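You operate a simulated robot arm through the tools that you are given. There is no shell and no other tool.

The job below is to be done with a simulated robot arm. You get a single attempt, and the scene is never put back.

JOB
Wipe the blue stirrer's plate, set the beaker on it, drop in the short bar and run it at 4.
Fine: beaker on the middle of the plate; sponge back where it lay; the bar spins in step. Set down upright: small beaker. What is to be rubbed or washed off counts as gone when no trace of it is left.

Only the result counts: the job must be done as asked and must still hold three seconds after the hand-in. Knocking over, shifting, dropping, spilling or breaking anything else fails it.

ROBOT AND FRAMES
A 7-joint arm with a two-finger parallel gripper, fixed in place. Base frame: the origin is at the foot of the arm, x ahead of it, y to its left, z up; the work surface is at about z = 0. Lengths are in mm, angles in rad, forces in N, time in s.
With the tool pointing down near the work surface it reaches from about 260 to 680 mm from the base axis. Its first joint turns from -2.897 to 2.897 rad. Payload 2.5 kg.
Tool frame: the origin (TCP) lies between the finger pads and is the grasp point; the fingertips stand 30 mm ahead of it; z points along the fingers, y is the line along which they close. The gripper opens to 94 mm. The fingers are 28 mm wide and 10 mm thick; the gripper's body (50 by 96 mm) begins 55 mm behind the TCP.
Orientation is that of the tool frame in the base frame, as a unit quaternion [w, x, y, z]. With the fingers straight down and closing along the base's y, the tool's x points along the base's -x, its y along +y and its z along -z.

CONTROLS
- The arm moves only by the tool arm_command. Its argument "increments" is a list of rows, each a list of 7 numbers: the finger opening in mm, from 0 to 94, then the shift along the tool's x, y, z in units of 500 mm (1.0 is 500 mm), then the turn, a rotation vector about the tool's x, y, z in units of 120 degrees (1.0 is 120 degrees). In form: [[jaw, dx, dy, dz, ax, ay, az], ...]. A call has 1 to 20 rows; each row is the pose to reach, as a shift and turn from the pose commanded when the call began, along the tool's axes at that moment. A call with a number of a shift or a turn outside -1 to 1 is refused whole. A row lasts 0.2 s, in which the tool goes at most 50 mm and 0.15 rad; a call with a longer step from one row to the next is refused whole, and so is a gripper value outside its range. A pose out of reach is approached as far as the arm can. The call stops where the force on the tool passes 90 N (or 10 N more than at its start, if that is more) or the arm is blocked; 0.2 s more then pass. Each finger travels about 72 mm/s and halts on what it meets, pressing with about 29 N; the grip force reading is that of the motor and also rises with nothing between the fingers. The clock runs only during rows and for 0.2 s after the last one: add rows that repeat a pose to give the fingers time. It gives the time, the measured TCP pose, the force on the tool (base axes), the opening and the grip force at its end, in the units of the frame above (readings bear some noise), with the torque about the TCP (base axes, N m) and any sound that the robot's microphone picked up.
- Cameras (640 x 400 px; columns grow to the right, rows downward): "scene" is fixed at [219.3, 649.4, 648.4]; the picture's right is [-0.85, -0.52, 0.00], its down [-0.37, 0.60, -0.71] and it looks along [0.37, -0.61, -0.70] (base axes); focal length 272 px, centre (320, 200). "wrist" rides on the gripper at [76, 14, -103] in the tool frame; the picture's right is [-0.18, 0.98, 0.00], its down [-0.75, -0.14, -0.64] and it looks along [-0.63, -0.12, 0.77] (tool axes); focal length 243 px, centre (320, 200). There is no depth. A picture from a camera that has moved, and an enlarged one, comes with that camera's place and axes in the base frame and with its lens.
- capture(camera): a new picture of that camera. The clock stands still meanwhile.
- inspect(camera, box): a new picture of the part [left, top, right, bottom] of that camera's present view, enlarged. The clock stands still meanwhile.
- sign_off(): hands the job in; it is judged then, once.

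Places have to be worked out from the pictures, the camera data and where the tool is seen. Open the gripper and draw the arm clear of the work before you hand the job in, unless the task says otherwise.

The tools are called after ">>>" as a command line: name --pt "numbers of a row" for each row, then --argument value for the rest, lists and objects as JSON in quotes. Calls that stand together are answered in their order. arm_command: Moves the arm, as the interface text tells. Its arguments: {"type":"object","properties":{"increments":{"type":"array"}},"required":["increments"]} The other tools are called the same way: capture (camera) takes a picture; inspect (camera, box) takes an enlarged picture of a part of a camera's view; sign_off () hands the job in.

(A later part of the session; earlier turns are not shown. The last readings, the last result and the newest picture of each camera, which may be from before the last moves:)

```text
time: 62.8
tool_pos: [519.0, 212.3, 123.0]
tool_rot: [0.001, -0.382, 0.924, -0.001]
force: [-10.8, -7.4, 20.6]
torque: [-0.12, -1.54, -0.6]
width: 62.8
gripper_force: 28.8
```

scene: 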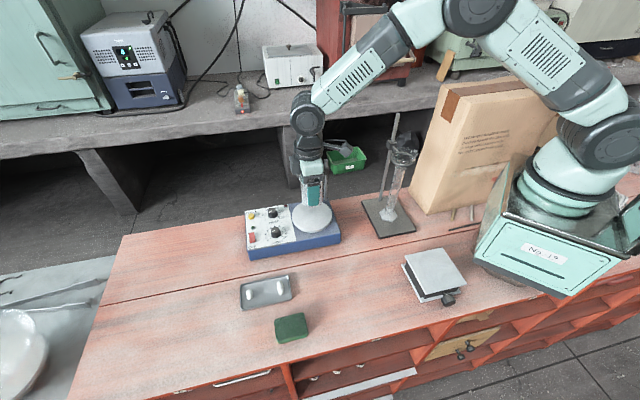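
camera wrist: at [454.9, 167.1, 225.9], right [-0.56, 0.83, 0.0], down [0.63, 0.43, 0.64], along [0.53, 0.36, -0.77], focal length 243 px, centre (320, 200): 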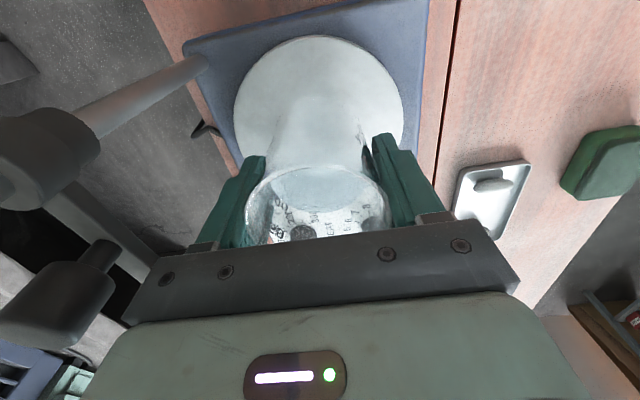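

That load doesn't fit the beaker touching the plate. The force and torque point to the gripper's end pressing on the clamp's ring at about (569, 186, 172). I lift off at once and check the clamp.

>>> arm_command --pt "46 0 0 -0.01 0 0 0" --pt "46 0 0 -0.03 0 0 0" --pt "46 0 0 -0.06 0 0 0" --pt "46 0 0 -0.09 0 0 0" --pt "46 0 0 -0.112 0 0 0" --pt "46 0 0 -0.118 0 0 0" --pt "46 0 0 -0.118 0 0 0"

>>> inspect --camera "scene" --box '[265, 130, 365, 250]'

>>> capture --camera "wrist"

```text
time: 64.4
tool_pos: [518.3, 211.3, 182.3]
tool_rot: [0.001, -0.383, 0.924, 0.0]
force: [0.4, -0.4, -1.7]
torque: [0.01, 0.01, 0.03]
width: 62.6
gripper_force: 29.4
```

```text
3.33 times, centred on (315, 190) of scene
camera zoom: at [219.3, 649.4, 648.4], right [-0.85, -0.52, 0.0], down [-0.37, 0.6, -0.71], along [0.37, -0.61, -0.7], focal length 908 px, centre (337, 233)
```

zoom: 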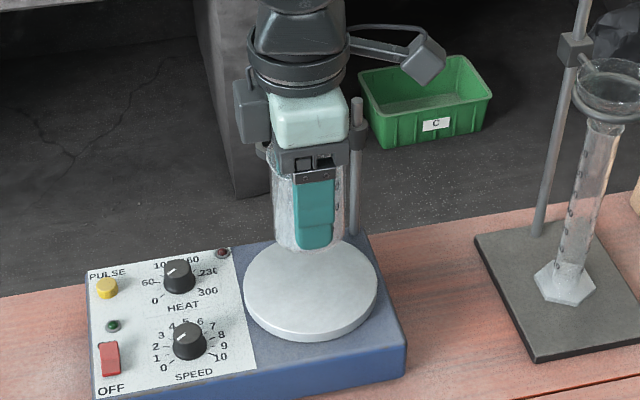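

```text
taken
camera wrist: at [454.9, 167.9, 283.1], right [-0.56, 0.83, 0.0], down [0.63, 0.43, 0.64], along [0.53, 0.36, -0.77], focal length 243 px, centre (320, 200)
```

wrist: 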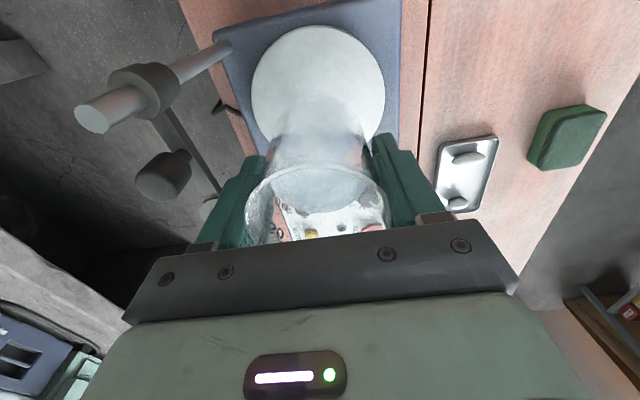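

The stirrer, rod and ring look unmoved and the beaker is still upright in the grip. I rotate slowly at this height to yaw about 156°. There the gripper's long side and its side block face away from the clamp, and the camera passes above the ring.

>>> arm_command --pt "46 0 0 0 0 0 -0.0186" --pt "46 0 0 0 0 0 -0.0557" --pt "46 0 0 0 0 0 -0.1068" --pt "46 0 0 0 0 0 -0.1597" --pt "46 0 0 0 0 0 -0.2126" --pt "46 0 0 0 0 0 -0.2655" --pt "46 0 0 0 0 0 -0.3184" --pt "46 0 0 0 0 0 -0.3713" --pt "46 0 0 0 0 0 -0.4242" --pt "46 0 0 0 0 0 -0.4771" --pt "46 0 0 0 0 0 -0.5301" --pt "46 0 0 0 0 0 -0.583" --pt "46 0 0 0 0 0 -0.6359" --pt "46 0 0 0 0 0 -0.6888" --pt "46 0 0 0 0 0 -0.7417" --pt "46 0 0 0 0 0 -0.7946" --pt "46 0 0 0 0 0 -0.8475" --pt "46 0 0 0 0 0 -0.8912" --pt "46 0 0 0 0 0 -0.919" --pt "46 0 0 0 0 0 -0.9283"

>>> capture --camera "wrist"

>>> inspect --camera "scene" --box '[265, 110, 365, 250]'

```text
time: 68.6
tool_pos: [516.5, 210.4, 180.5]
tool_rot: [0.0, 0.979, -0.203, 0.001]
force: [-0.1, 0.2, -1.6]
torque: [-0.01, 0.01, 0.02]
width: 62.7
gripper_force: 29.3
```

```text
taken
camera wrist: at [581.8, 167.5, 282.3], right [-0.56, -0.83, 0.0], down [-0.64, 0.43, 0.64], along [-0.53, 0.36, -0.77], focal length 243 px, centre (320, 200)
```

wrist: 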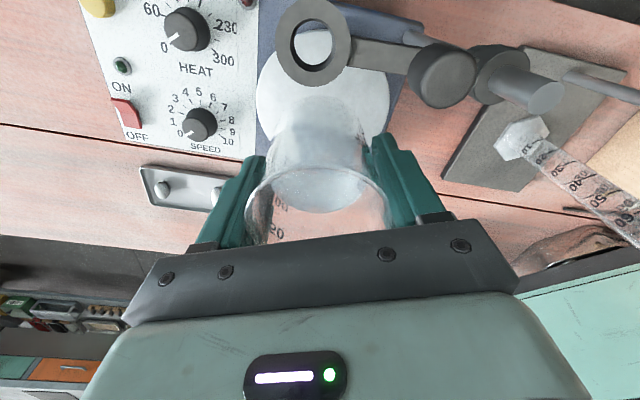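

```text
2.86 times, centred on (315, 180) of scene
camera zoom: at [219.3, 649.4, 648.4], right [-0.85, -0.52, 0.0], down [-0.37, 0.6, -0.71], along [0.37, -0.61, -0.7], focal length 779 px, centre (334, 257)
```

zoom: 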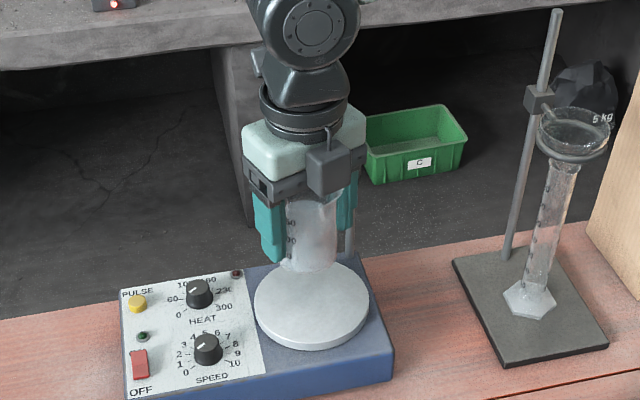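

This yaw works: ring, thumbscrew and rod are all visible and well clear of the gripper body. I zoom to compare beaker base and plate centre from this side.

>>> inspect --camera "wrist" --box '[230, 20, 420, 250]'

>>> inspect --camera "scene" --box '[290, 150, 345, 240]'

```text
1.74 times, centred on (325, 135) of wrist
camera zoom: at [581.8, 167.5, 282.3], right [-0.56, -0.83, 0.0], down [-0.64, 0.43, 0.64], along [-0.53, 0.36, -0.77], focal length 422 px, centre (311, 313)
```

zoom: 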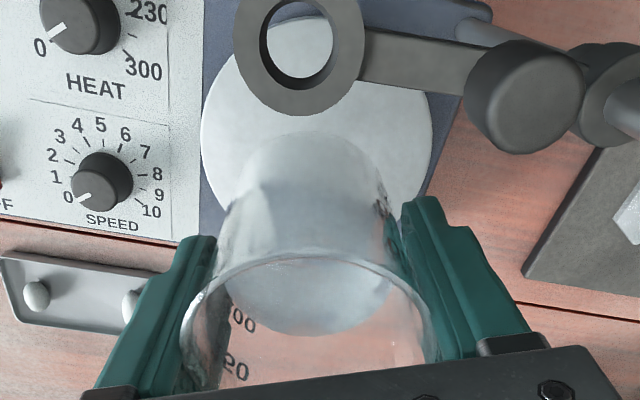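

```text
4.44 times, centred on (318, 195) of scene
camera zoom: at [219.3, 649.4, 648.4], right [-0.85, -0.52, 0.0], down [-0.37, 0.6, -0.71], along [0.37, -0.61, -0.7], focal length 1211 px, centre (331, 222)
```

zoom: 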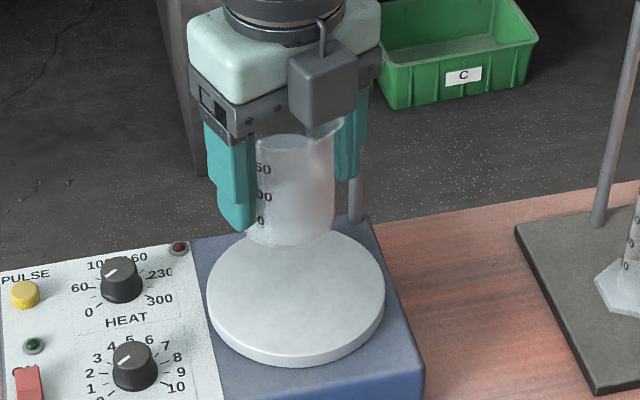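

Combining both views, the beaker needs to shift about (-2, -3) mm. I apply that and lower slowly to just above the plate.

>>> arm_command --pt "46 -0.0012 0.0071 0 0 0 0" --pt "46 -0.0012 0.0071 0.01 0 0 0" --pt "46 -0.0012 0.0071 0.03 0 0 0" --pt "46 -0.0012 0.0071 0.055 0 0 0" --pt "46 -0.0012 0.0071 0.08 0 0 0" --pt "46 -0.0012 0.0071 0.098 0 0 0" --pt "46 -0.0012 0.0071 0.107 0 0 0" --pt "46 -0.0012 0.0071 0.107 0 0 0"

>>> capture --camera "wrist"

>>> inspect --camera "scene" --box '[285, 150, 345, 240]'

```text
time: 70.4
tool_pos: [515.0, 209.6, 126.9]
tool_rot: [0.001, 0.979, -0.205, 0.001]
force: [-0.1, 0.3, -1.5]
torque: [0.0, -0.03, 0.01]
width: 62.7
gripper_force: 29.1
```

```text
taken
camera wrist: at [580.2, 165.0, 229.7], right [-0.56, -0.83, 0.0], down [-0.64, 0.43, 0.64], along [-0.53, 0.36, -0.77], focal length 243 px, centre (320, 200)
```

wrist: 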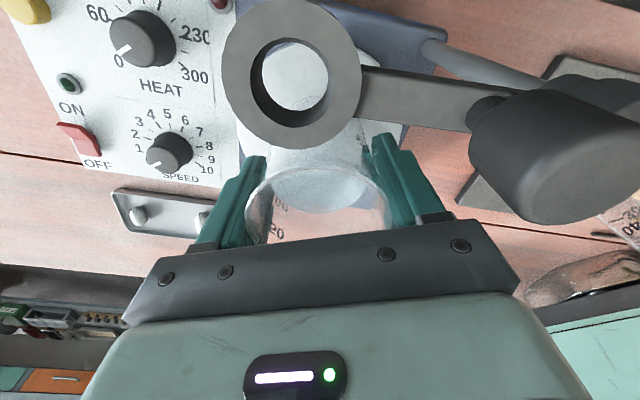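

```text
4.44 times, centred on (315, 195) of scene
camera zoom: at [219.3, 649.4, 648.4], right [-0.85, -0.52, 0.0], down [-0.37, 0.6, -0.71], along [0.37, -0.61, -0.7], focal length 1211 px, centre (342, 222)
```

zoom: 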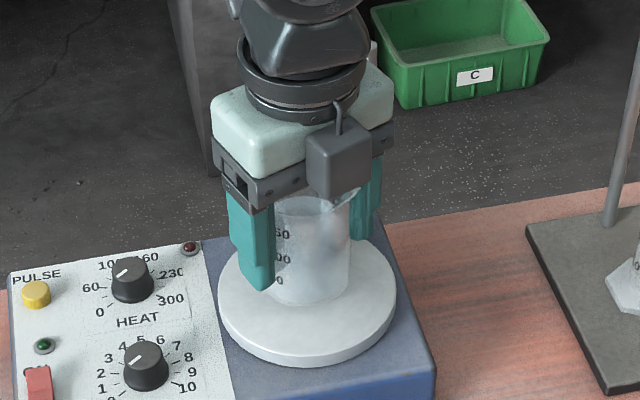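

No contact at z≈127 and the clamp is clear this time. I step down gently.

>>> arm_command --pt "46 0 0 0.003 0 0 0" --pt "46 0 0 0.006 0 0 0" --pt "46 0 0 0.006 0 0 0"

>>> arm_command --pt "46 0 0 0.003 0 0 0" --pt "46 0 0 0.003 0 0 0"

```text
time: 71.2
tool_pos: [515.3, 210.4, 124.5]
tool_rot: [0.0, 0.979, -0.205, 0.0]
force: [0.2, 0.8, -1.4]
torque: [-0.01, -0.03, -0.02]
width: 62.5
gripper_force: 29.2
```

```text
time: 71.8
tool_pos: [513.9, 208.2, 122.4]
tool_rot: [0.0, 0.979, -0.205, 0.0]
force: [0.0, 0.3, -1.6]
torque: [0.02, 0.02, 0.01]
width: 63.0
gripper_force: 29.2
```

Still only the beaker's weight shows. I continue down in 1.5 mm steps.

>>> arm_command --pt "46 0 0 0.0015 0 0 0" --pt "46 0 0 0.003 0 0 0" --pt "46 0 0 0.003 0 0 0"

>>> arm_command --pt "46 0 0 0.0015 0 0 0" --pt "46 0 0 0.002 0 0 0" --pt "46 0 0 0.002 0 0 0"

```text
time: 72.6
tool_pos: [515.4, 207.3, 122.2]
tool_rot: [0.0, 0.979, -0.205, 0.001]
force: [0.0, -0.5, -1.9]
torque: [-0.03, 0.0, 0.0]
width: 62.8
gripper_force: 29.5
```

```text
time: 73.4
tool_pos: [517.1, 208.9, 120.5]
tool_rot: [0.0, 0.979, -0.205, 0.0]
force: [-0.5, -1.7, 1.4]
torque: [0.01, 0.07, 0.01]
width: 62.4
gripper_force: 29.1
```

The load changed from -1.7 to +1.4 N, so the base has touched the plate at about z=119.7. I check centring from the scene before releasing.

>>> inspect --camera "scene" --box '[290, 170, 340, 240]'

>>> inspect --camera "wrist" --box '[200, 0, 440, 250]'

```text
5.71 times, centred on (315, 205) of scene
camera zoom: at [219.3, 649.4, 648.4], right [-0.85, -0.52, 0.0], down [-0.37, 0.6, -0.71], along [0.37, -0.61, -0.7], focal length 1557 px, centre (349, 171)
```

zoom: 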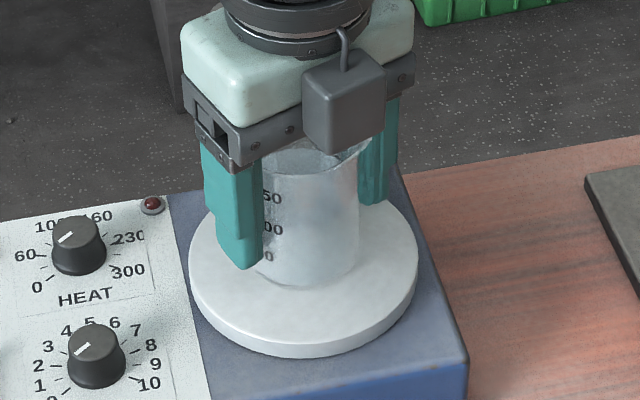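

```text
1.60 times, centred on (320, 125) of wrist
camera zoom: at [580.3, 164.9, 222.5], right [-0.56, -0.83, 0.0], down [-0.64, 0.43, 0.64], along [-0.53, 0.36, -0.77], focal length 388 px, centre (320, 320)
```

zoom: 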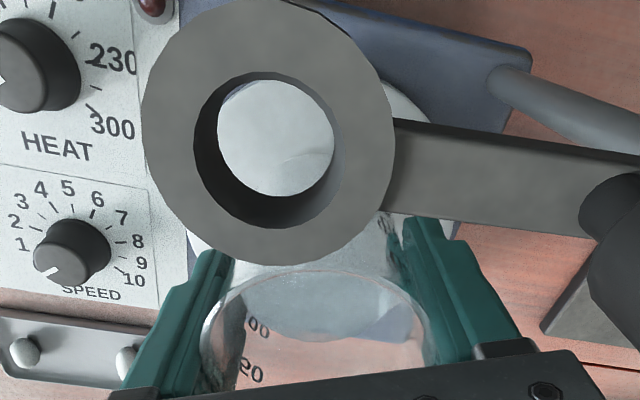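

Laterally it is centred within about 1.5 mm. I check the fore-aft margin at higher zoom.

>>> inspect --camera "scene" --box '[294, 205, 336, 235]'

```text
13.33 times, centred on (315, 220) of scene
camera zoom: at [219.3, 649.4, 648.4], right [-0.85, -0.52, 0.0], down [-0.37, 0.6, -0.71], along [0.37, -0.61, -0.7], focal length 3633 px, centre (387, -67)
```

zoom: 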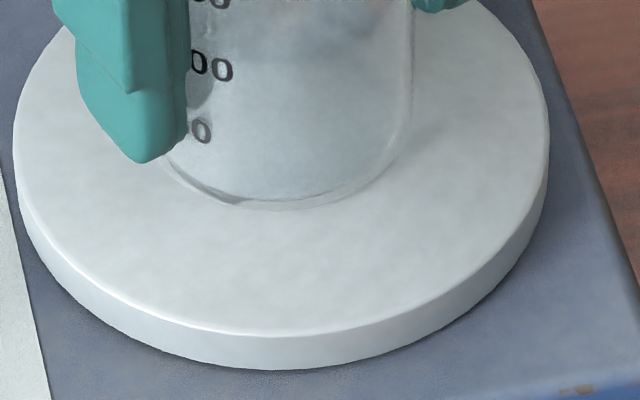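

From here the beaker sits about 2.5 mm too far back and is laterally exact. I lift 2 mm, nudge it (-1.5, +2.2) and set it down again.

>>> arm_command --pt "46 0 0 -0.003 0 0 0" --pt "46 0 0 -0.005 0 0 0" --pt "46 -0.0022 -0.0014 -0.005 0 0 0" --pt "46 -0.0045 -0.0028 -0.005 0 0 0" --pt "46 -0.0045 -0.0028 -0.003 0 0 0" --pt "46 -0.0045 -0.0028 -0.001 0 0 0" --pt "46 -0.0045 -0.0028 0.0 0 0 0" --pt "46 -0.0045 -0.0028 0.0 0 0 0"

>>> inspect --camera "scene" --box '[294, 205, 336, 235]'

```text
time: 75.2
tool_pos: [514.0, 211.8, 121.5]
tool_rot: [0.0, 0.979, -0.205, 0.0]
force: [0.0, -0.2, -1.8]
torque: [0.01, 0.02, 0.0]
width: 62.8
gripper_force: 29.3
```

```text
13.33 times, centred on (315, 220) of scene
camera zoom: at [219.3, 649.4, 648.4], right [-0.85, -0.52, 0.0], down [-0.37, 0.6, -0.71], along [0.37, -0.61, -0.7], focal length 3633 px, centre (387, -67)
```

zoom: 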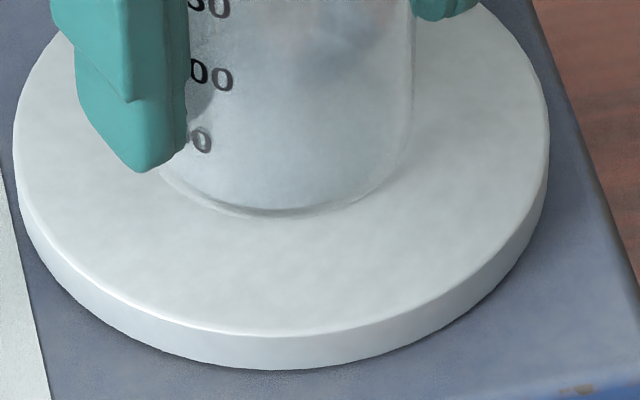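

The beaker is better centred now and still just carried. I lower the last bit until the plate takes the weight.

>>> arm_command --pt "46 0 0 0.001 0 0 0" --pt "46 0 0 0.0016 0 0 0" --pt "46 0 0 0.0016 0 0 0"

```text
time: 76.0
tool_pos: [514.3, 211.3, 121.8]
tool_rot: [-0.001, 0.979, -0.204, 0.001]
force: [-1.7, 1.5, 4.9]
torque: [0.12, 0.19, 0.02]
width: 62.6
gripper_force: 28.9
```

The plate now carries it (about +5 N). I open the jaw evenly and wait.

>>> arm_command --pt "62 0 0 -0.0006 0 0 0" --pt "66 0 0 -0.0006 0 0 0" --pt "72 0 0 -0.0006 0 0 0" --pt "80 0 0 -0.0006 0 0 0" --pt "84 0 0 -0.0006 0 0 0" --pt "84 0 0 -0.0006 0 0 0"

>>> inspect --camera "scene" --box '[285, 150, 345, 240]'

>>> capture --camera "wrist"

```text
time: 77.4
tool_pos: [513.8, 213.0, 121.4]
tool_rot: [0.0, 0.979, -0.205, 0.002]
force: [0.3, 0.5, 0.6]
torque: [-0.04, 0.02, -0.02]
width: 84.0
gripper_force: 0.0
```

```text
4.44 times, centred on (315, 195) of scene
camera zoom: at [219.3, 649.4, 648.4], right [-0.85, -0.52, 0.0], down [-0.37, 0.6, -0.71], along [0.37, -0.61, -0.7], focal length 1211 px, centre (342, 222)
```

zoom: 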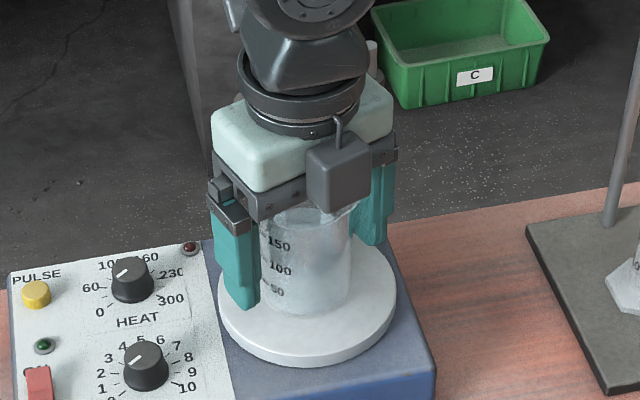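

```text
taken
camera wrist: at [578.8, 167.6, 222.1], right [-0.56, -0.83, 0.0], down [-0.64, 0.43, 0.64], along [-0.53, 0.36, -0.77], focal length 243 px, centre (320, 200)
```

wrist: 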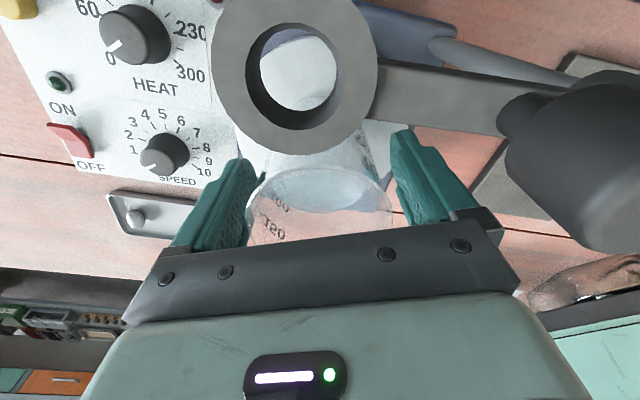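

Released and upright. I rise straight up, well clear of the rim and clamp.

>>> arm_command --pt "84 0 0 -0.03 0 0 0" --pt "84 0 0 -0.08 0 0 0" --pt "84 0 0 -0.15 0 0 0" --pt "84 0 0 -0.22 0 0 0" --pt "84 0 0 -0.28 0 0 0" --pt "84 0 0 -0.28 0 0 0"

>>> inspect --camera "scene" --box '[280, 160, 350, 240]'

>>> capture --camera "wrist"

```text
time: 78.8
tool_pos: [515.3, 214.1, 263.2]
tool_rot: [0.0, 0.979, -0.204, 0.001]
force: [-0.1, -1.1, -0.5]
torque: [-0.01, -0.04, 0.0]
width: 84.1
gripper_force: 0.0
```

```text
5.00 times, centred on (315, 200) of scene
camera zoom: at [219.3, 649.4, 648.4], right [-0.85, -0.52, 0.0], down [-0.37, 0.6, -0.71], along [0.37, -0.61, -0.7], focal length 1362 px, centre (345, 200)
```

zoom: 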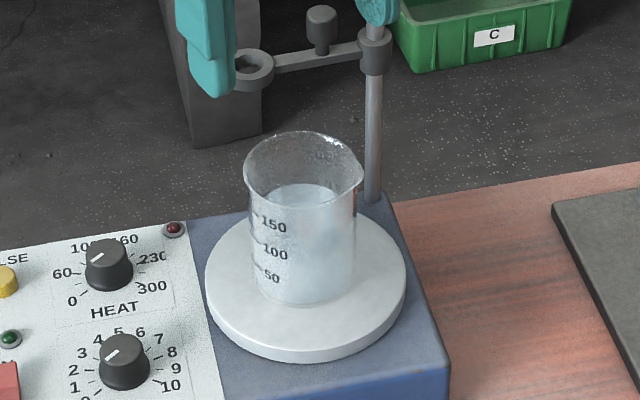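

```text
taken
camera wrist: at [579.9, 168.5, 364.3], right [-0.56, -0.83, 0.0], down [-0.64, 0.43, 0.64], along [-0.53, 0.36, -0.77], focal length 243 px, centre (320, 200)
```

wrist: 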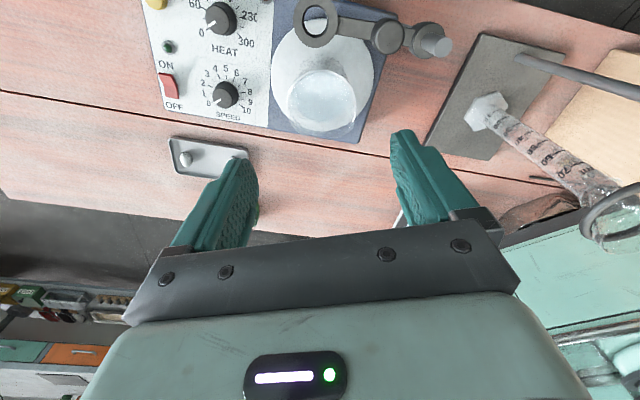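

The beaker stands centred on the plate with its liquid intact. Next is the short bar, so I turn back to about yaw 39° (fingers along the bar's length) and move to where the wrist camera can see the tray.

>>> arm_command --pt "84 -0.018 -0.0151 0 0 0 0.0611" --pt "84 -0.0361 -0.0302 0 0 0 0.1223" --pt "84 -0.0541 -0.0452 0 0 0 0.1834" --pt "84 -0.0722 -0.0603 0 0 0 0.2445" --pt "70 -0.0902 -0.0754 0 0 0 0.3056" --pt "60 -0.1082 -0.0905 0 0 0 0.3668" --pt "50 -0.1263 -0.1055 0 0 0 0.4279" --pt "50 -0.1443 -0.1206 0 0 0 0.489" --pt "50 -0.1623 -0.1357 0.0203 0 0 0.5501" --pt "50 -0.1804 -0.1508 0.0407 0 0 0.6113" --pt "50 -0.1984 -0.1658 0.061 0 0 0.6724" --pt "50 -0.2165 -0.1809 0.0813 0 0 0.7335" --pt "50 -0.2345 -0.196 0.1016 0 0 0.7946" --pt "50 -0.2525 -0.2111 0.122 0 0 0.8558" --pt "50 -0.2706 -0.2261 0.1423 0 0 0.9169" --pt "50 -0.2886 -0.2412 0.1626 0 0 0.978" --pt "50 -0.2886 -0.2412 0.1626 0 0 0.978"

>>> capture --camera "wrist"

```text
time: 82.4
tool_pos: [429.7, 379.2, 179.0]
tool_rot: [0.001, -0.333, 0.943, -0.001]
force: [0.4, 0.4, 0.4]
torque: [-0.02, -0.01, -0.01]
width: 50.1
gripper_force: 0.0
```

```text
taken
camera wrist: at [361.9, 341.7, 280.6], right [-0.47, 0.88, 0.0], down [0.67, 0.36, 0.64], along [0.57, 0.3, -0.77], focal length 243 px, centre (320, 200)
```

wrist: 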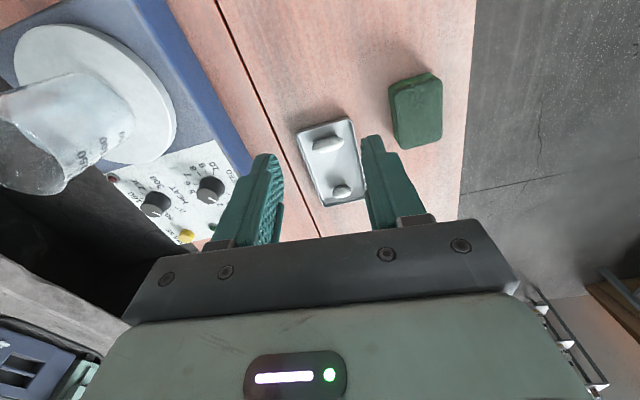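

The tray is in view. I zoom on the short bar.

>>> inspect --camera "wrist" --box '[290, 110, 370, 210]'

>>> inspect --camera "wrist" --box '[318, 172, 366, 208]'

>>> inspect --camera "scene" --box '[235, 268, 300, 316]'

```text
4.00 times, centred on (330, 160) of wrist
camera zoom: at [361.9, 341.7, 280.6], right [-0.47, 0.88, 0.0], down [0.67, 0.36, 0.64], along [0.57, 0.3, -0.77], focal length 970 px, centre (280, 360)
```

zoom: 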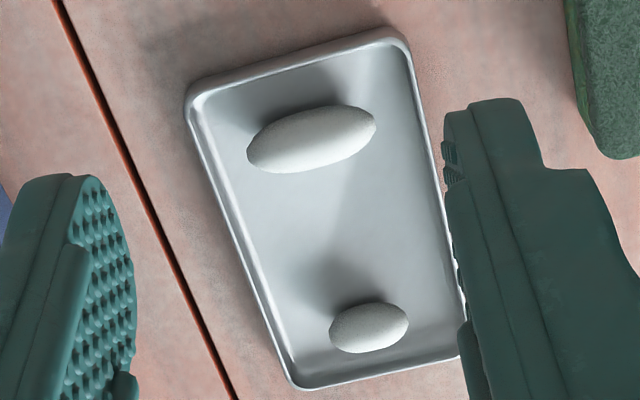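

```text
11.11 times, centred on (342, 190) of wrist
camera zoom: at [361.9, 341.7, 280.6], right [-0.47, 0.88, 0.0], down [0.67, 0.36, 0.64], along [0.57, 0.3, -0.77], focal length 2696 px, centre (76, 311)
```

zoom: 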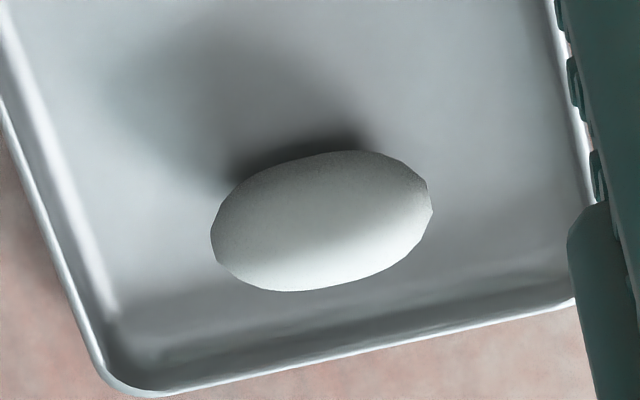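

```text
8.33 times, centred on (268, 292) of scene
camera zoom: at [219.3, 649.4, 648.4], right [-0.85, -0.52, 0.0], down [-0.37, 0.6, -0.71], along [0.37, -0.61, -0.7], focal length 2271 px, centre (758, -567)
```

zoom: 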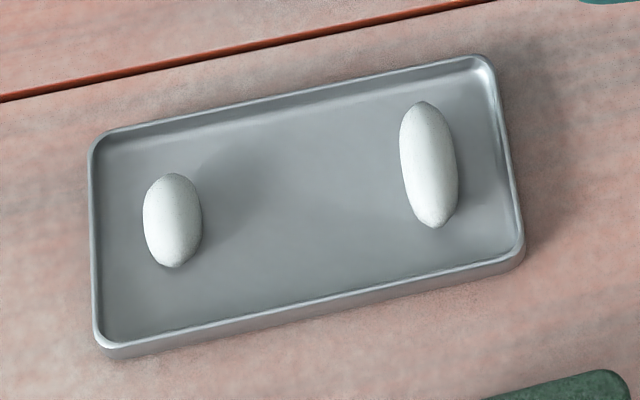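

The short bar's centre is near (533, 470, 10), about 29x17 mm, with its axis near 132°. I test whether the arm reaches above it with the tool vertical.

>>> arm_command --pt "50 -0.0459 0.0021 0.0292 0 0 -0.0043" --pt "50 -0.0919 0.0043 0.0584 0 0 -0.0086" --pt "50 -0.1378 0.0064 0.0876 0 0 -0.0129" --pt "50 -0.1837 0.0085 0.1168 0 0 -0.0172" --pt "50 -0.2297 0.0107 0.146 0 0 -0.0215" --pt "50 -0.2756 0.0128 0.1752 0 0 -0.0258" --pt "50 -0.2756 0.0128 0.1752 0 0 -0.0258"

>>> capture --camera "wrist"

>>> inspect --camera "scene" --box '[210, 200, 340, 320]'

```text
time: 84.0
tool_pos: [503.0, 442.8, 106.7]
tool_rot: [0.001, -0.36, 0.933, -0.001]
force: [0.4, 0.0, 0.0]
torque: [-0.04, 0.03, 0.02]
width: 50.1
gripper_force: 0.0
out of reach, approached as far as the arm can: row 5, 6, 7
```

```text
taken
camera wrist: at [437.5, 402.1, 206.8], right [-0.52, 0.85, 0.0], down [0.65, 0.4, 0.64], along [0.55, 0.34, -0.77], focal length 243 px, centre (320, 200)
```

wrist: 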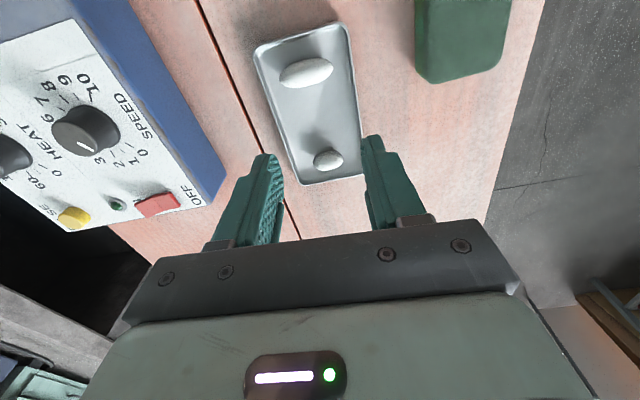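

```text
3.33 times, centred on (275, 260) of scene
camera zoom: at [219.3, 649.4, 648.4], right [-0.85, -0.52, 0.0], down [-0.37, 0.6, -0.71], along [0.37, -0.61, -0.7], focal length 908 px, centre (470, 0)
```

zoom: 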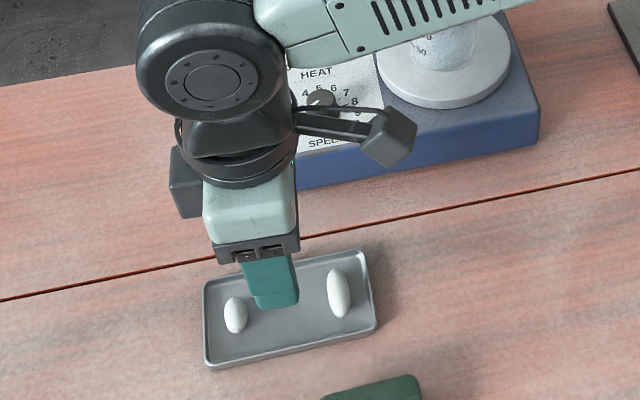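

The arm stops at a radius of about 670 mm with the tool vertical, so the bar at about 711 mm needs an outward tilt. I look at the arm's posture first.

>>> capture --camera "scene"

```text
taken
```

scene: 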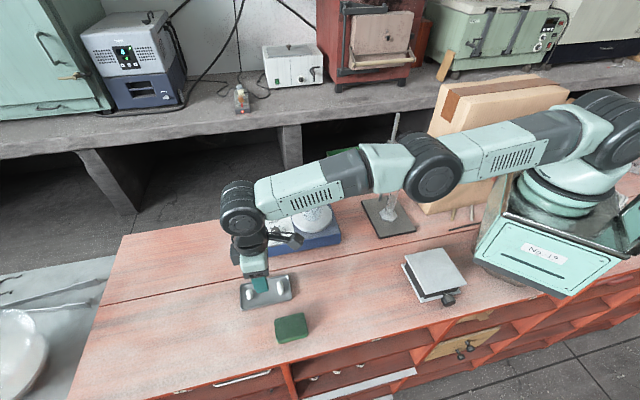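

The arm is almost straight here, so tilting the tool outward by about 0.35 rad should give the reach. First I back up 50 mm to get a well-defined commanded pose.

>>> arm_command --pt "50 0.05 0 0 0 0 0" --pt "50 0.1 0 0 0 0 0" --pt "50 0.1 0 0 0 0 0"

>>> inspect --camera "wrist" --box '[240, 0, 400, 220]'

```text
time: 84.8
tool_pos: [466.1, 408.3, 101.2]
tool_rot: [0.001, -0.359, 0.933, -0.001]
force: [0.0, 0.5, 0.1]
torque: [-0.01, -0.02, 0.0]
width: 49.9
gripper_force: 0.0
```

```text
1.82 times, centred on (320, 110) of wrist
camera zoom: at [400.3, 367.1, 203.0], right [-0.52, 0.85, 0.0], down [0.65, 0.4, 0.64], along [0.55, 0.34, -0.77], focal length 441 px, centre (320, 364)
```

zoom: 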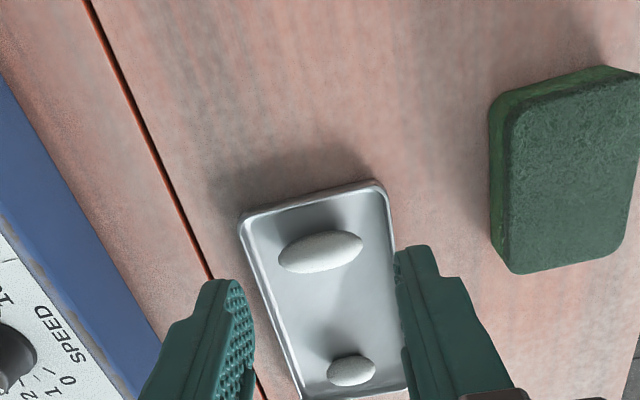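

Back at a defined pose. Now I tilt outward by 0.35 rad at yaw 44°, parallel to the tray walls and the bar's axis, and hover above the bar.

>>> arm_command --pt "50 -0.02 0.0 0 -0.0009 -0.0557 -0.0052" --pt "50 -0.05 0.001 0.002 -0.0019 -0.1114 -0.0105" --pt "50 -0.09 0.0015 0.004 -0.0028 -0.1671 -0.0157" --pt "50 -0.14 0.002 0.006 -0.0028 -0.1671 -0.0157" --pt "50 -0.173 0.0024 0.006 -0.0028 -0.1671 -0.0157" --pt "50 -0.173 0.0024 0.006 -0.0028 -0.1671 -0.0157"

>>> capture --camera "wrist"

>>> inspect --camera "scene" --box '[210, 220, 320, 320]'

```text
time: 86.2
tool_pos: [530.0, 468.8, 98.9]
tool_rot: [0.162, -0.37, 0.913, 0.065]
force: [0.0, 0.1, 0.7]
torque: [0.01, -0.02, 0.03]
width: 49.8
gripper_force: 0.1
```

```text
taken
camera wrist: at [444.0, 404.3, 167.8], right [-0.56, 0.83, 0.06], down [0.45, 0.24, 0.86], along [0.7, 0.51, -0.5], focal length 243 px, centre (320, 200)
```

wrist: 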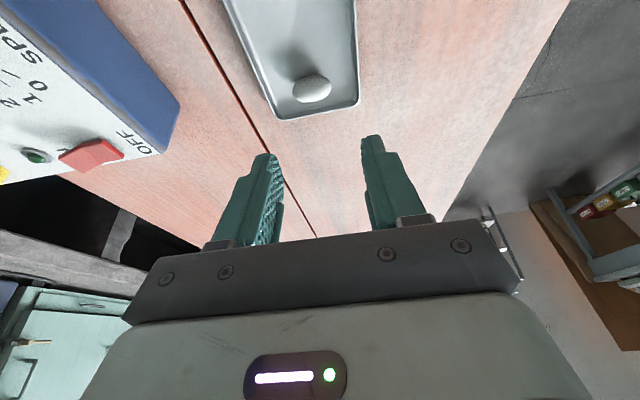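

```text
4.00 times, centred on (265, 270) of scene
camera zoom: at [219.3, 649.4, 648.4], right [-0.85, -0.52, 0.0], down [-0.37, 0.6, -0.71], along [0.37, -0.61, -0.7], focal length 1090 px, centre (540, -80)
```

zoom: 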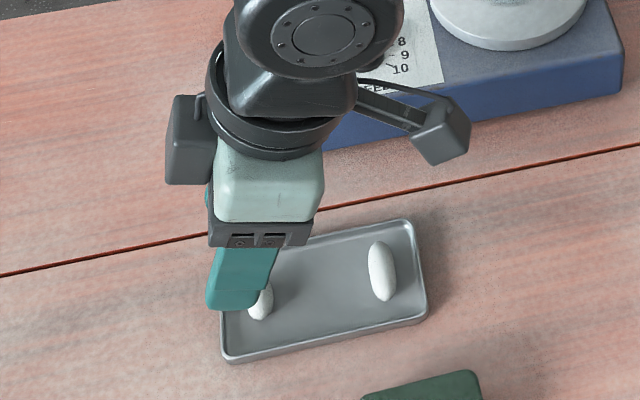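

The tilt gives the reach: TCP (530.6, 468.6, 97). I zoom on the bar to align it between the fingers.

>>> inspect --camera "wrist" --box '[250, 40, 390, 180]'

```text
2.86 times, centred on (320, 110) of wrist
camera zoom: at [444.0, 404.3, 167.8], right [-0.56, 0.83, 0.06], down [0.45, 0.24, 0.86], along [0.7, 0.51, -0.5], focal length 693 px, centre (320, 457)
```

zoom: 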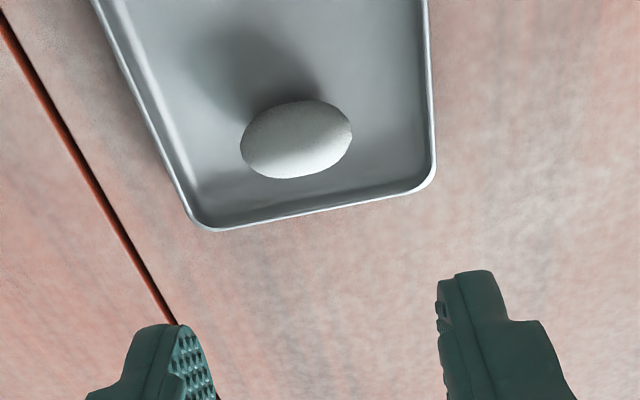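

The bar centre is (533.5, 470), about 1.3 mm to the left of the jaw centre, and the gap from its left end to the tray wall looks narrow. I measure that gap closely.

>>> inspect --camera "wrist" --box '[280, 60, 350, 120]'

>>> inspect --camera "wrist" --box '[240, 130, 400, 250]'

>>> inspect --camera "scene" --box '[240, 278, 280, 312]'

```text
6.67 times, centred on (315, 90) of wrist
camera zoom: at [444.0, 404.3, 167.8], right [-0.56, 0.83, 0.06], down [0.45, 0.24, 0.86], along [0.7, 0.51, -0.5], focal length 1618 px, centre (353, 933)
```

zoom: 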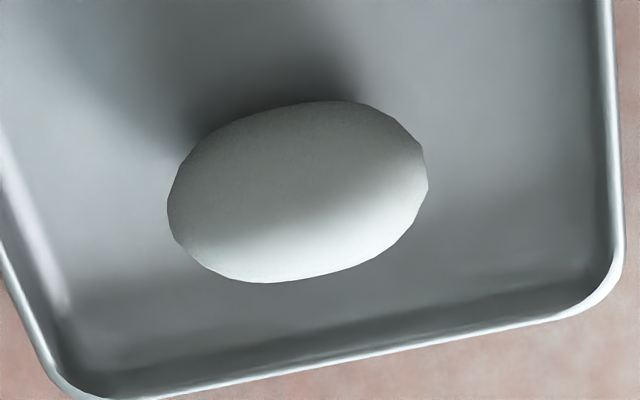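

```text
3.33 times, centred on (320, 190) of wrist
camera zoom: at [444.0, 404.3, 167.8], right [-0.56, 0.83, 0.06], down [0.45, 0.24, 0.86], along [0.7, 0.51, -0.5], focal length 809 px, centre (320, 233)
```

zoom: 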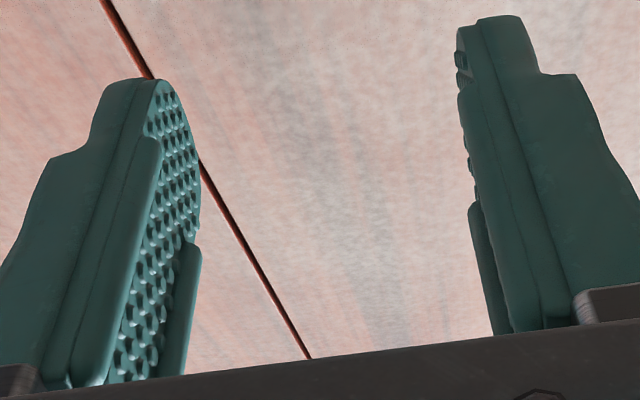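

```text
11.76 times, centred on (260, 295) of scene
camera zoom: at [219.3, 649.4, 648.4], right [-0.85, -0.52, 0.0], down [-0.37, 0.6, -0.71], along [0.37, -0.61, -0.7], focal length 3206 px, centre (1026, -918)
```

zoom: 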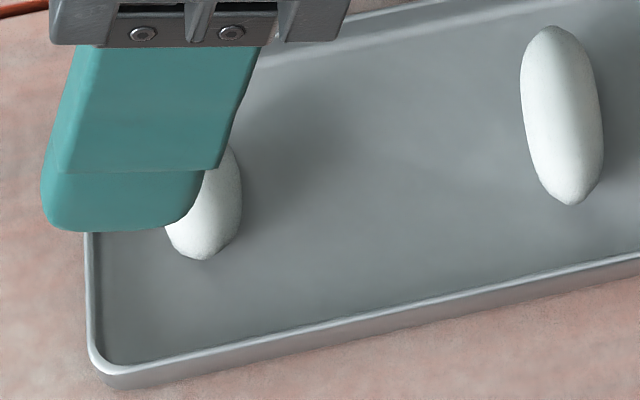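

The gaps are about 16 mm on the left and 18 mm on the right, enough for the fingertips at a 35 mm opening. I narrow the jaw, correct the alignment and go down 45 mm for a last look.

>>> arm_command --pt "42 0.0088 -0.0003 0.0208 0 0 0" --pt "36 0.0176 -0.0007 0.0416 0 0 0" --pt "35 0.0263 -0.001 0.0624 0 0 0" --pt "35 0.0351 -0.0013 0.0832 0 0 0" --pt "35 0.0351 -0.0013 0.0832 0 0 0"

>>> inspect --camera "wrist" --box '[240, 90, 400, 230]'

>>> inspect --camera "scene" --box '[235, 270, 285, 312]'

```text
time: 87.4
tool_pos: [529.6, 466.8, 53.0]
tool_rot: [0.162, -0.369, 0.913, 0.064]
force: [-0.1, -0.3, 0.4]
torque: [0.06, 0.05, 0.02]
width: 34.9
gripper_force: 0.2
```

```text
2.86 times, centred on (320, 160) of wrist
camera zoom: at [442.5, 401.4, 122.9], right [-0.56, 0.83, 0.06], down [0.45, 0.24, 0.86], along [0.7, 0.51, -0.5], focal length 693 px, centre (320, 314)
```

zoom: 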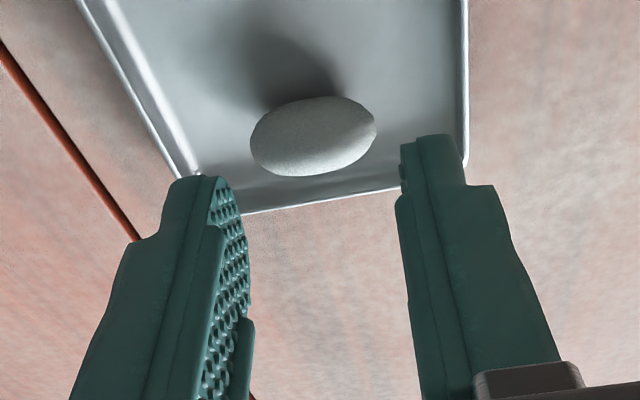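

```text
9.52 times, centred on (260, 291) of scene
camera zoom: at [219.3, 649.4, 648.4], right [-0.85, -0.52, 0.0], down [-0.37, 0.6, -0.71], along [0.37, -0.61, -0.7], focal length 2595 px, centre (891, -667)
```

zoom: 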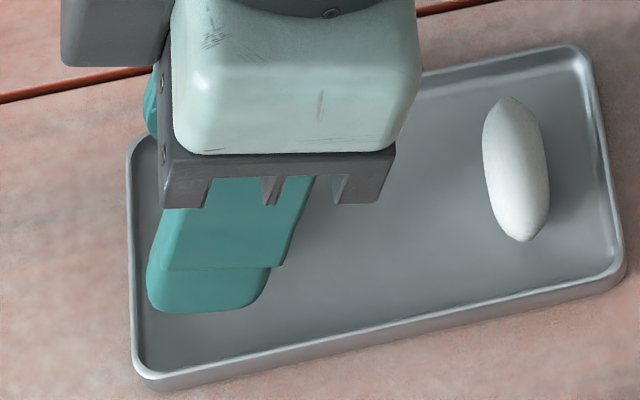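

The bar is centred between the fingers to within half a millimetre. I go down another 10 mm and check forces and gaps again.

>>> arm_command --pt "35 0.0022 0.0004 0.0098 0 0 0" --pt "35 0.0048 0.0008 0.0196 0 0 0" --pt "35 0.0048 0.0008 0.0196 0 0 0"

>>> inspect --camera "wrist" --box '[250, 100, 390, 220]'

>>> inspect --camera "scene" --box '[235, 270, 285, 312]'

```text
time: 88.2
tool_pos: [529.3, 467.2, 45.2]
tool_rot: [0.162, -0.37, 0.913, 0.064]
force: [-0.2, -0.1, 0.3]
torque: [0.02, -0.02, -0.01]
width: 35.1
gripper_force: 0.2
```

```text
3.33 times, centred on (320, 160) of wrist
camera zoom: at [442.5, 403.5, 114.0], right [-0.56, 0.83, 0.06], down [0.45, 0.24, 0.86], along [0.7, 0.51, -0.5], focal length 809 px, centre (320, 333)
```

zoom: 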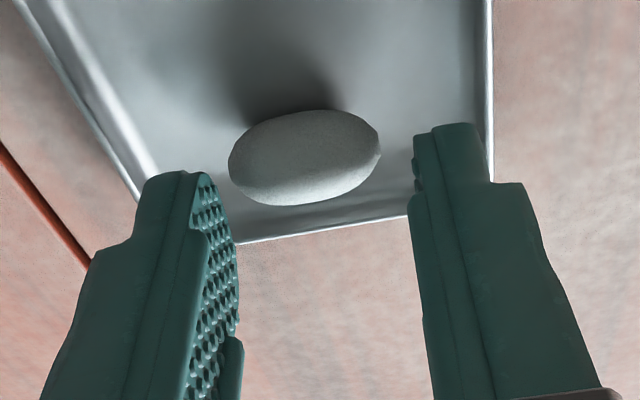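

```text
9.52 times, centred on (260, 291) of scene
camera zoom: at [219.3, 649.4, 648.4], right [-0.85, -0.52, 0.0], down [-0.37, 0.6, -0.71], along [0.37, -0.61, -0.7], focal length 2595 px, centre (891, -667)
```

zoom: 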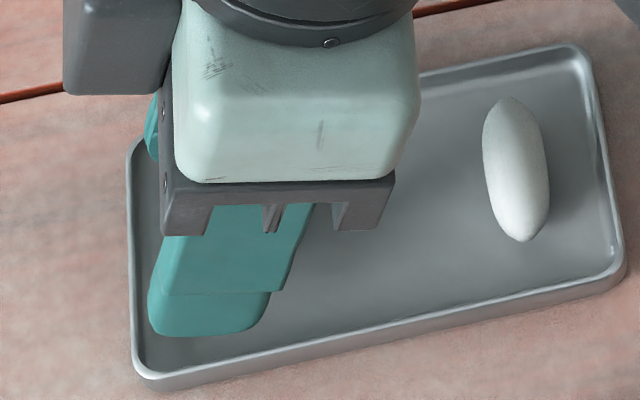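

The bar now sits about 1.7 mm to the left, so I shift 1 mm and lower another 4.7 mm.

>>> arm_command --pt "35 0.0 -0.002 0.0 0 0 0" --pt "35 0.0016 -0.002 0.0044 0 0 0" --pt "35 0.0032 -0.002 0.0088 0 0 0" --pt "35 0.0032 -0.002 0.0088 0 0 0"

>>> inspect --camera "wrist" --box '[250, 100, 390, 220]'

>>> inspect --camera "scene" --box '[235, 270, 285, 312]'

```text
time: 89.2
tool_pos: [529.7, 467.1, 39.5]
tool_rot: [0.161, -0.371, 0.912, 0.065]
force: [0.2, -0.4, -0.5]
torque: [-0.01, 0.04, -0.04]
width: 35.0
gripper_force: 0.1
```

```text
3.33 times, centred on (320, 160) of wrist
camera zoom: at [443.8, 402.9, 108.2], right [-0.56, 0.83, 0.06], down [0.45, 0.24, 0.86], along [0.7, 0.51, -0.5], focal length 809 px, centre (320, 333)
```

zoom: 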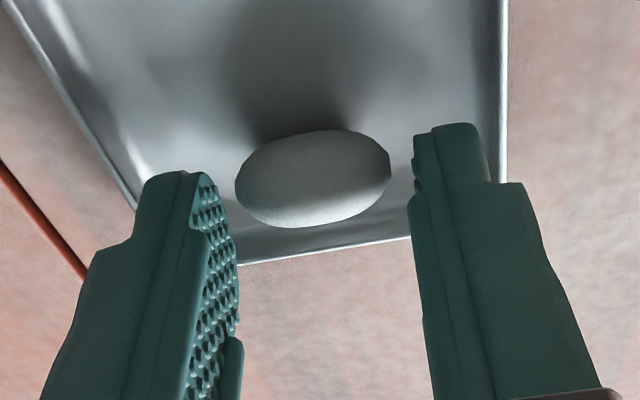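

```text
9.52 times, centred on (260, 291) of scene
camera zoom: at [219.3, 649.4, 648.4], right [-0.85, -0.52, 0.0], down [-0.37, 0.6, -0.71], along [0.37, -0.61, -0.7], focal length 2595 px, centre (891, -667)
```

zoom: 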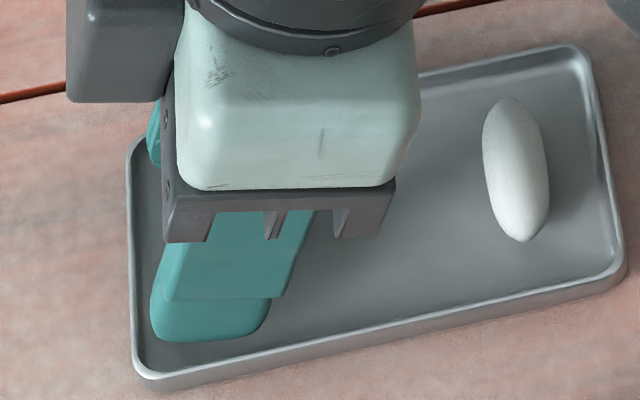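

The bar is well centred, with its ends about 3 mm above the tip edge. I lower a little more while watching for floor contact.

>>> arm_command --pt "35 0.0005 0 0.0014 0 0 0" --pt "35 0.001 0 0.0028 0 0 0" --pt "35 0.001 0 0.0028 0 0 0"

>>> arm_command --pt "35 0.0003 0 0.001 0 0 0" --pt "35 0.0007 0 0.0019 0 0 0" --pt "35 0.0007 0 0.0019 0 0 0"

>>> inspect --camera "wrist" --box '[250, 100, 390, 220]'

```text
time: 90.0
tool_pos: [530.3, 466.7, 38.7]
tool_rot: [0.163, -0.369, 0.913, 0.064]
force: [-0.6, 0.1, 0.0]
torque: [-0.01, 0.02, -0.01]
width: 35.1
gripper_force: 0.1
```

```text
time: 90.8
tool_pos: [532.0, 468.0, 37.4]
tool_rot: [0.162, -0.37, 0.913, 0.065]
force: [0.4, -0.2, 1.0]
torque: [0.05, -0.03, 0.01]
width: 35.2
gripper_force: 0.1
```

```text
3.33 times, centred on (320, 160) of wrist
camera zoom: at [444.0, 403.6, 106.0], right [-0.56, 0.83, 0.06], down [0.45, 0.24, 0.86], along [0.7, 0.51, -0.5], focal length 809 px, centre (320, 333)
```

zoom: 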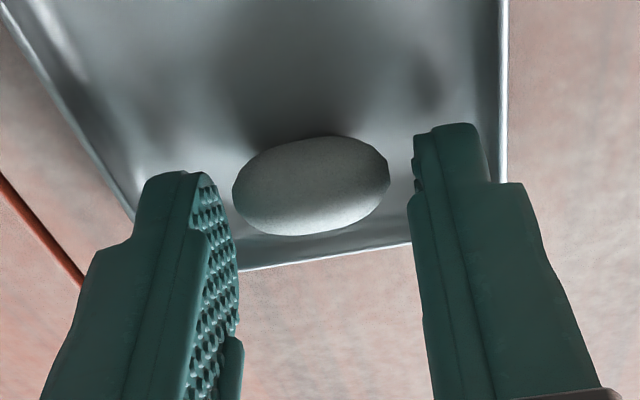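

No load yet and the bar ends are now about 5 mm above the tip edge, which is a good grip height. I close on the bar.

>>> arm_command --pt "32 0 0 0 0 0 0" --pt "29 0 0 0 0 0 0" --pt "26 0 0 0 0 0 0" --pt "22 0 0 0 0 0 0" --pt "18 0 0 0 0 0 0" --pt "18 0 0 0 0 0 0"

>>> inspect --camera "wrist" --box '[250, 100, 390, 220]'

```text
time: 92.2
tool_pos: [529.5, 467.5, 37.0]
tool_rot: [0.162, -0.369, 0.913, 0.065]
force: [0.1, -0.7, 2.0]
torque: [0.03, 0.0, -0.03]
width: 26.0
gripper_force: 29.2
```

```text
3.33 times, centred on (320, 160) of wrist
camera zoom: at [444.0, 403.5, 106.0], right [-0.56, 0.83, 0.06], down [0.45, 0.24, 0.86], along [0.7, 0.51, -0.5], focal length 809 px, centre (320, 333)
```

zoom: 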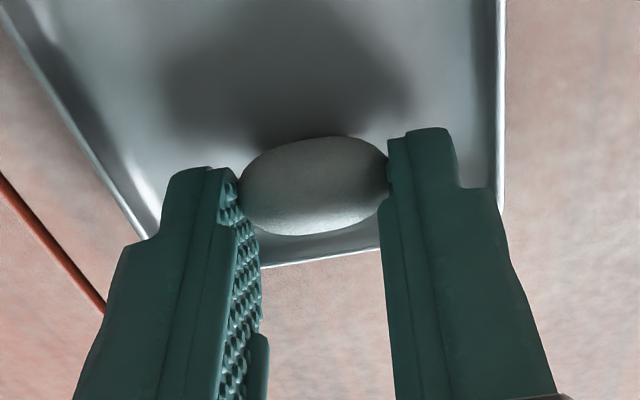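

The bar is gripped at 26 mm. I lift straight up a little and check it comes along without the tray.

>>> arm_command --pt "18 -0.0034 0 -0.0094 0 0 0" --pt "18 -0.0103 0 -0.0282 0 0 0" --pt "18 -0.0206 0 -0.0565 0 0 0" --pt "18 -0.031 0 -0.0847 0 0 0" --pt "18 -0.0413 0 -0.1129 0 0 0" --pt "18 -0.0413 0 -0.1129 0 0 0"

>>> inspect --camera "wrist" --box '[230, 60, 410, 220]'

>>> inspect --camera "scene" --box '[225, 250, 315, 325]'

```text
time: 93.6
tool_pos: [531.3, 466.3, 96.5]
tool_rot: [0.163, -0.37, 0.913, 0.065]
force: [-0.4, -1.0, -0.6]
torque: [0.01, 0.04, 0.0]
width: 26.0
gripper_force: 28.9
```

```text
2.50 times, centred on (320, 140) of wrist
camera zoom: at [444.5, 403.7, 165.5], right [-0.56, 0.83, 0.06], down [0.45, 0.24, 0.86], along [0.7, 0.51, -0.5], focal length 606 px, centre (320, 350)
```

zoom: 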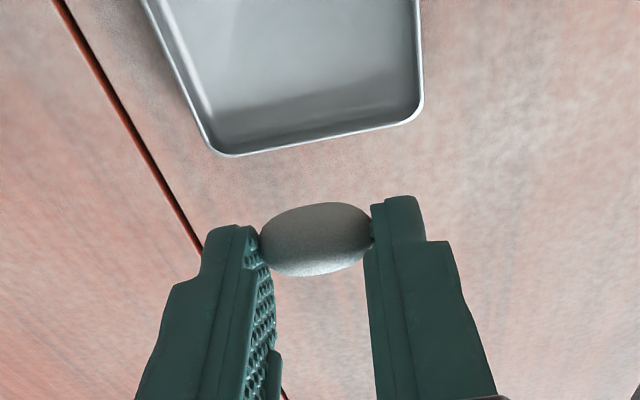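

```text
5.33 times, centred on (270, 288) of scene
camera zoom: at [219.3, 649.4, 648.4], right [-0.85, -0.52, 0.0], down [-0.37, 0.6, -0.71], along [0.37, -0.61, -0.7], focal length 1453 px, centre (587, -267)
```

zoom: 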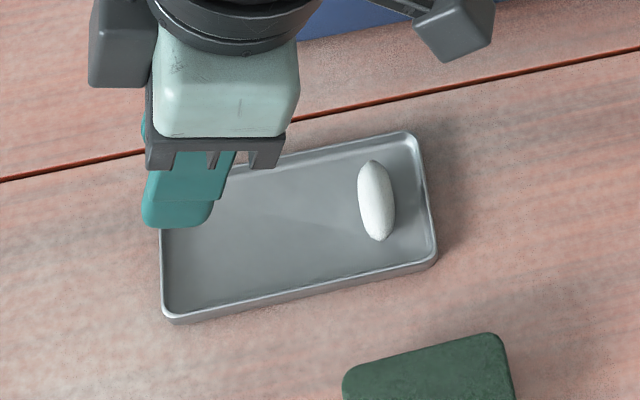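

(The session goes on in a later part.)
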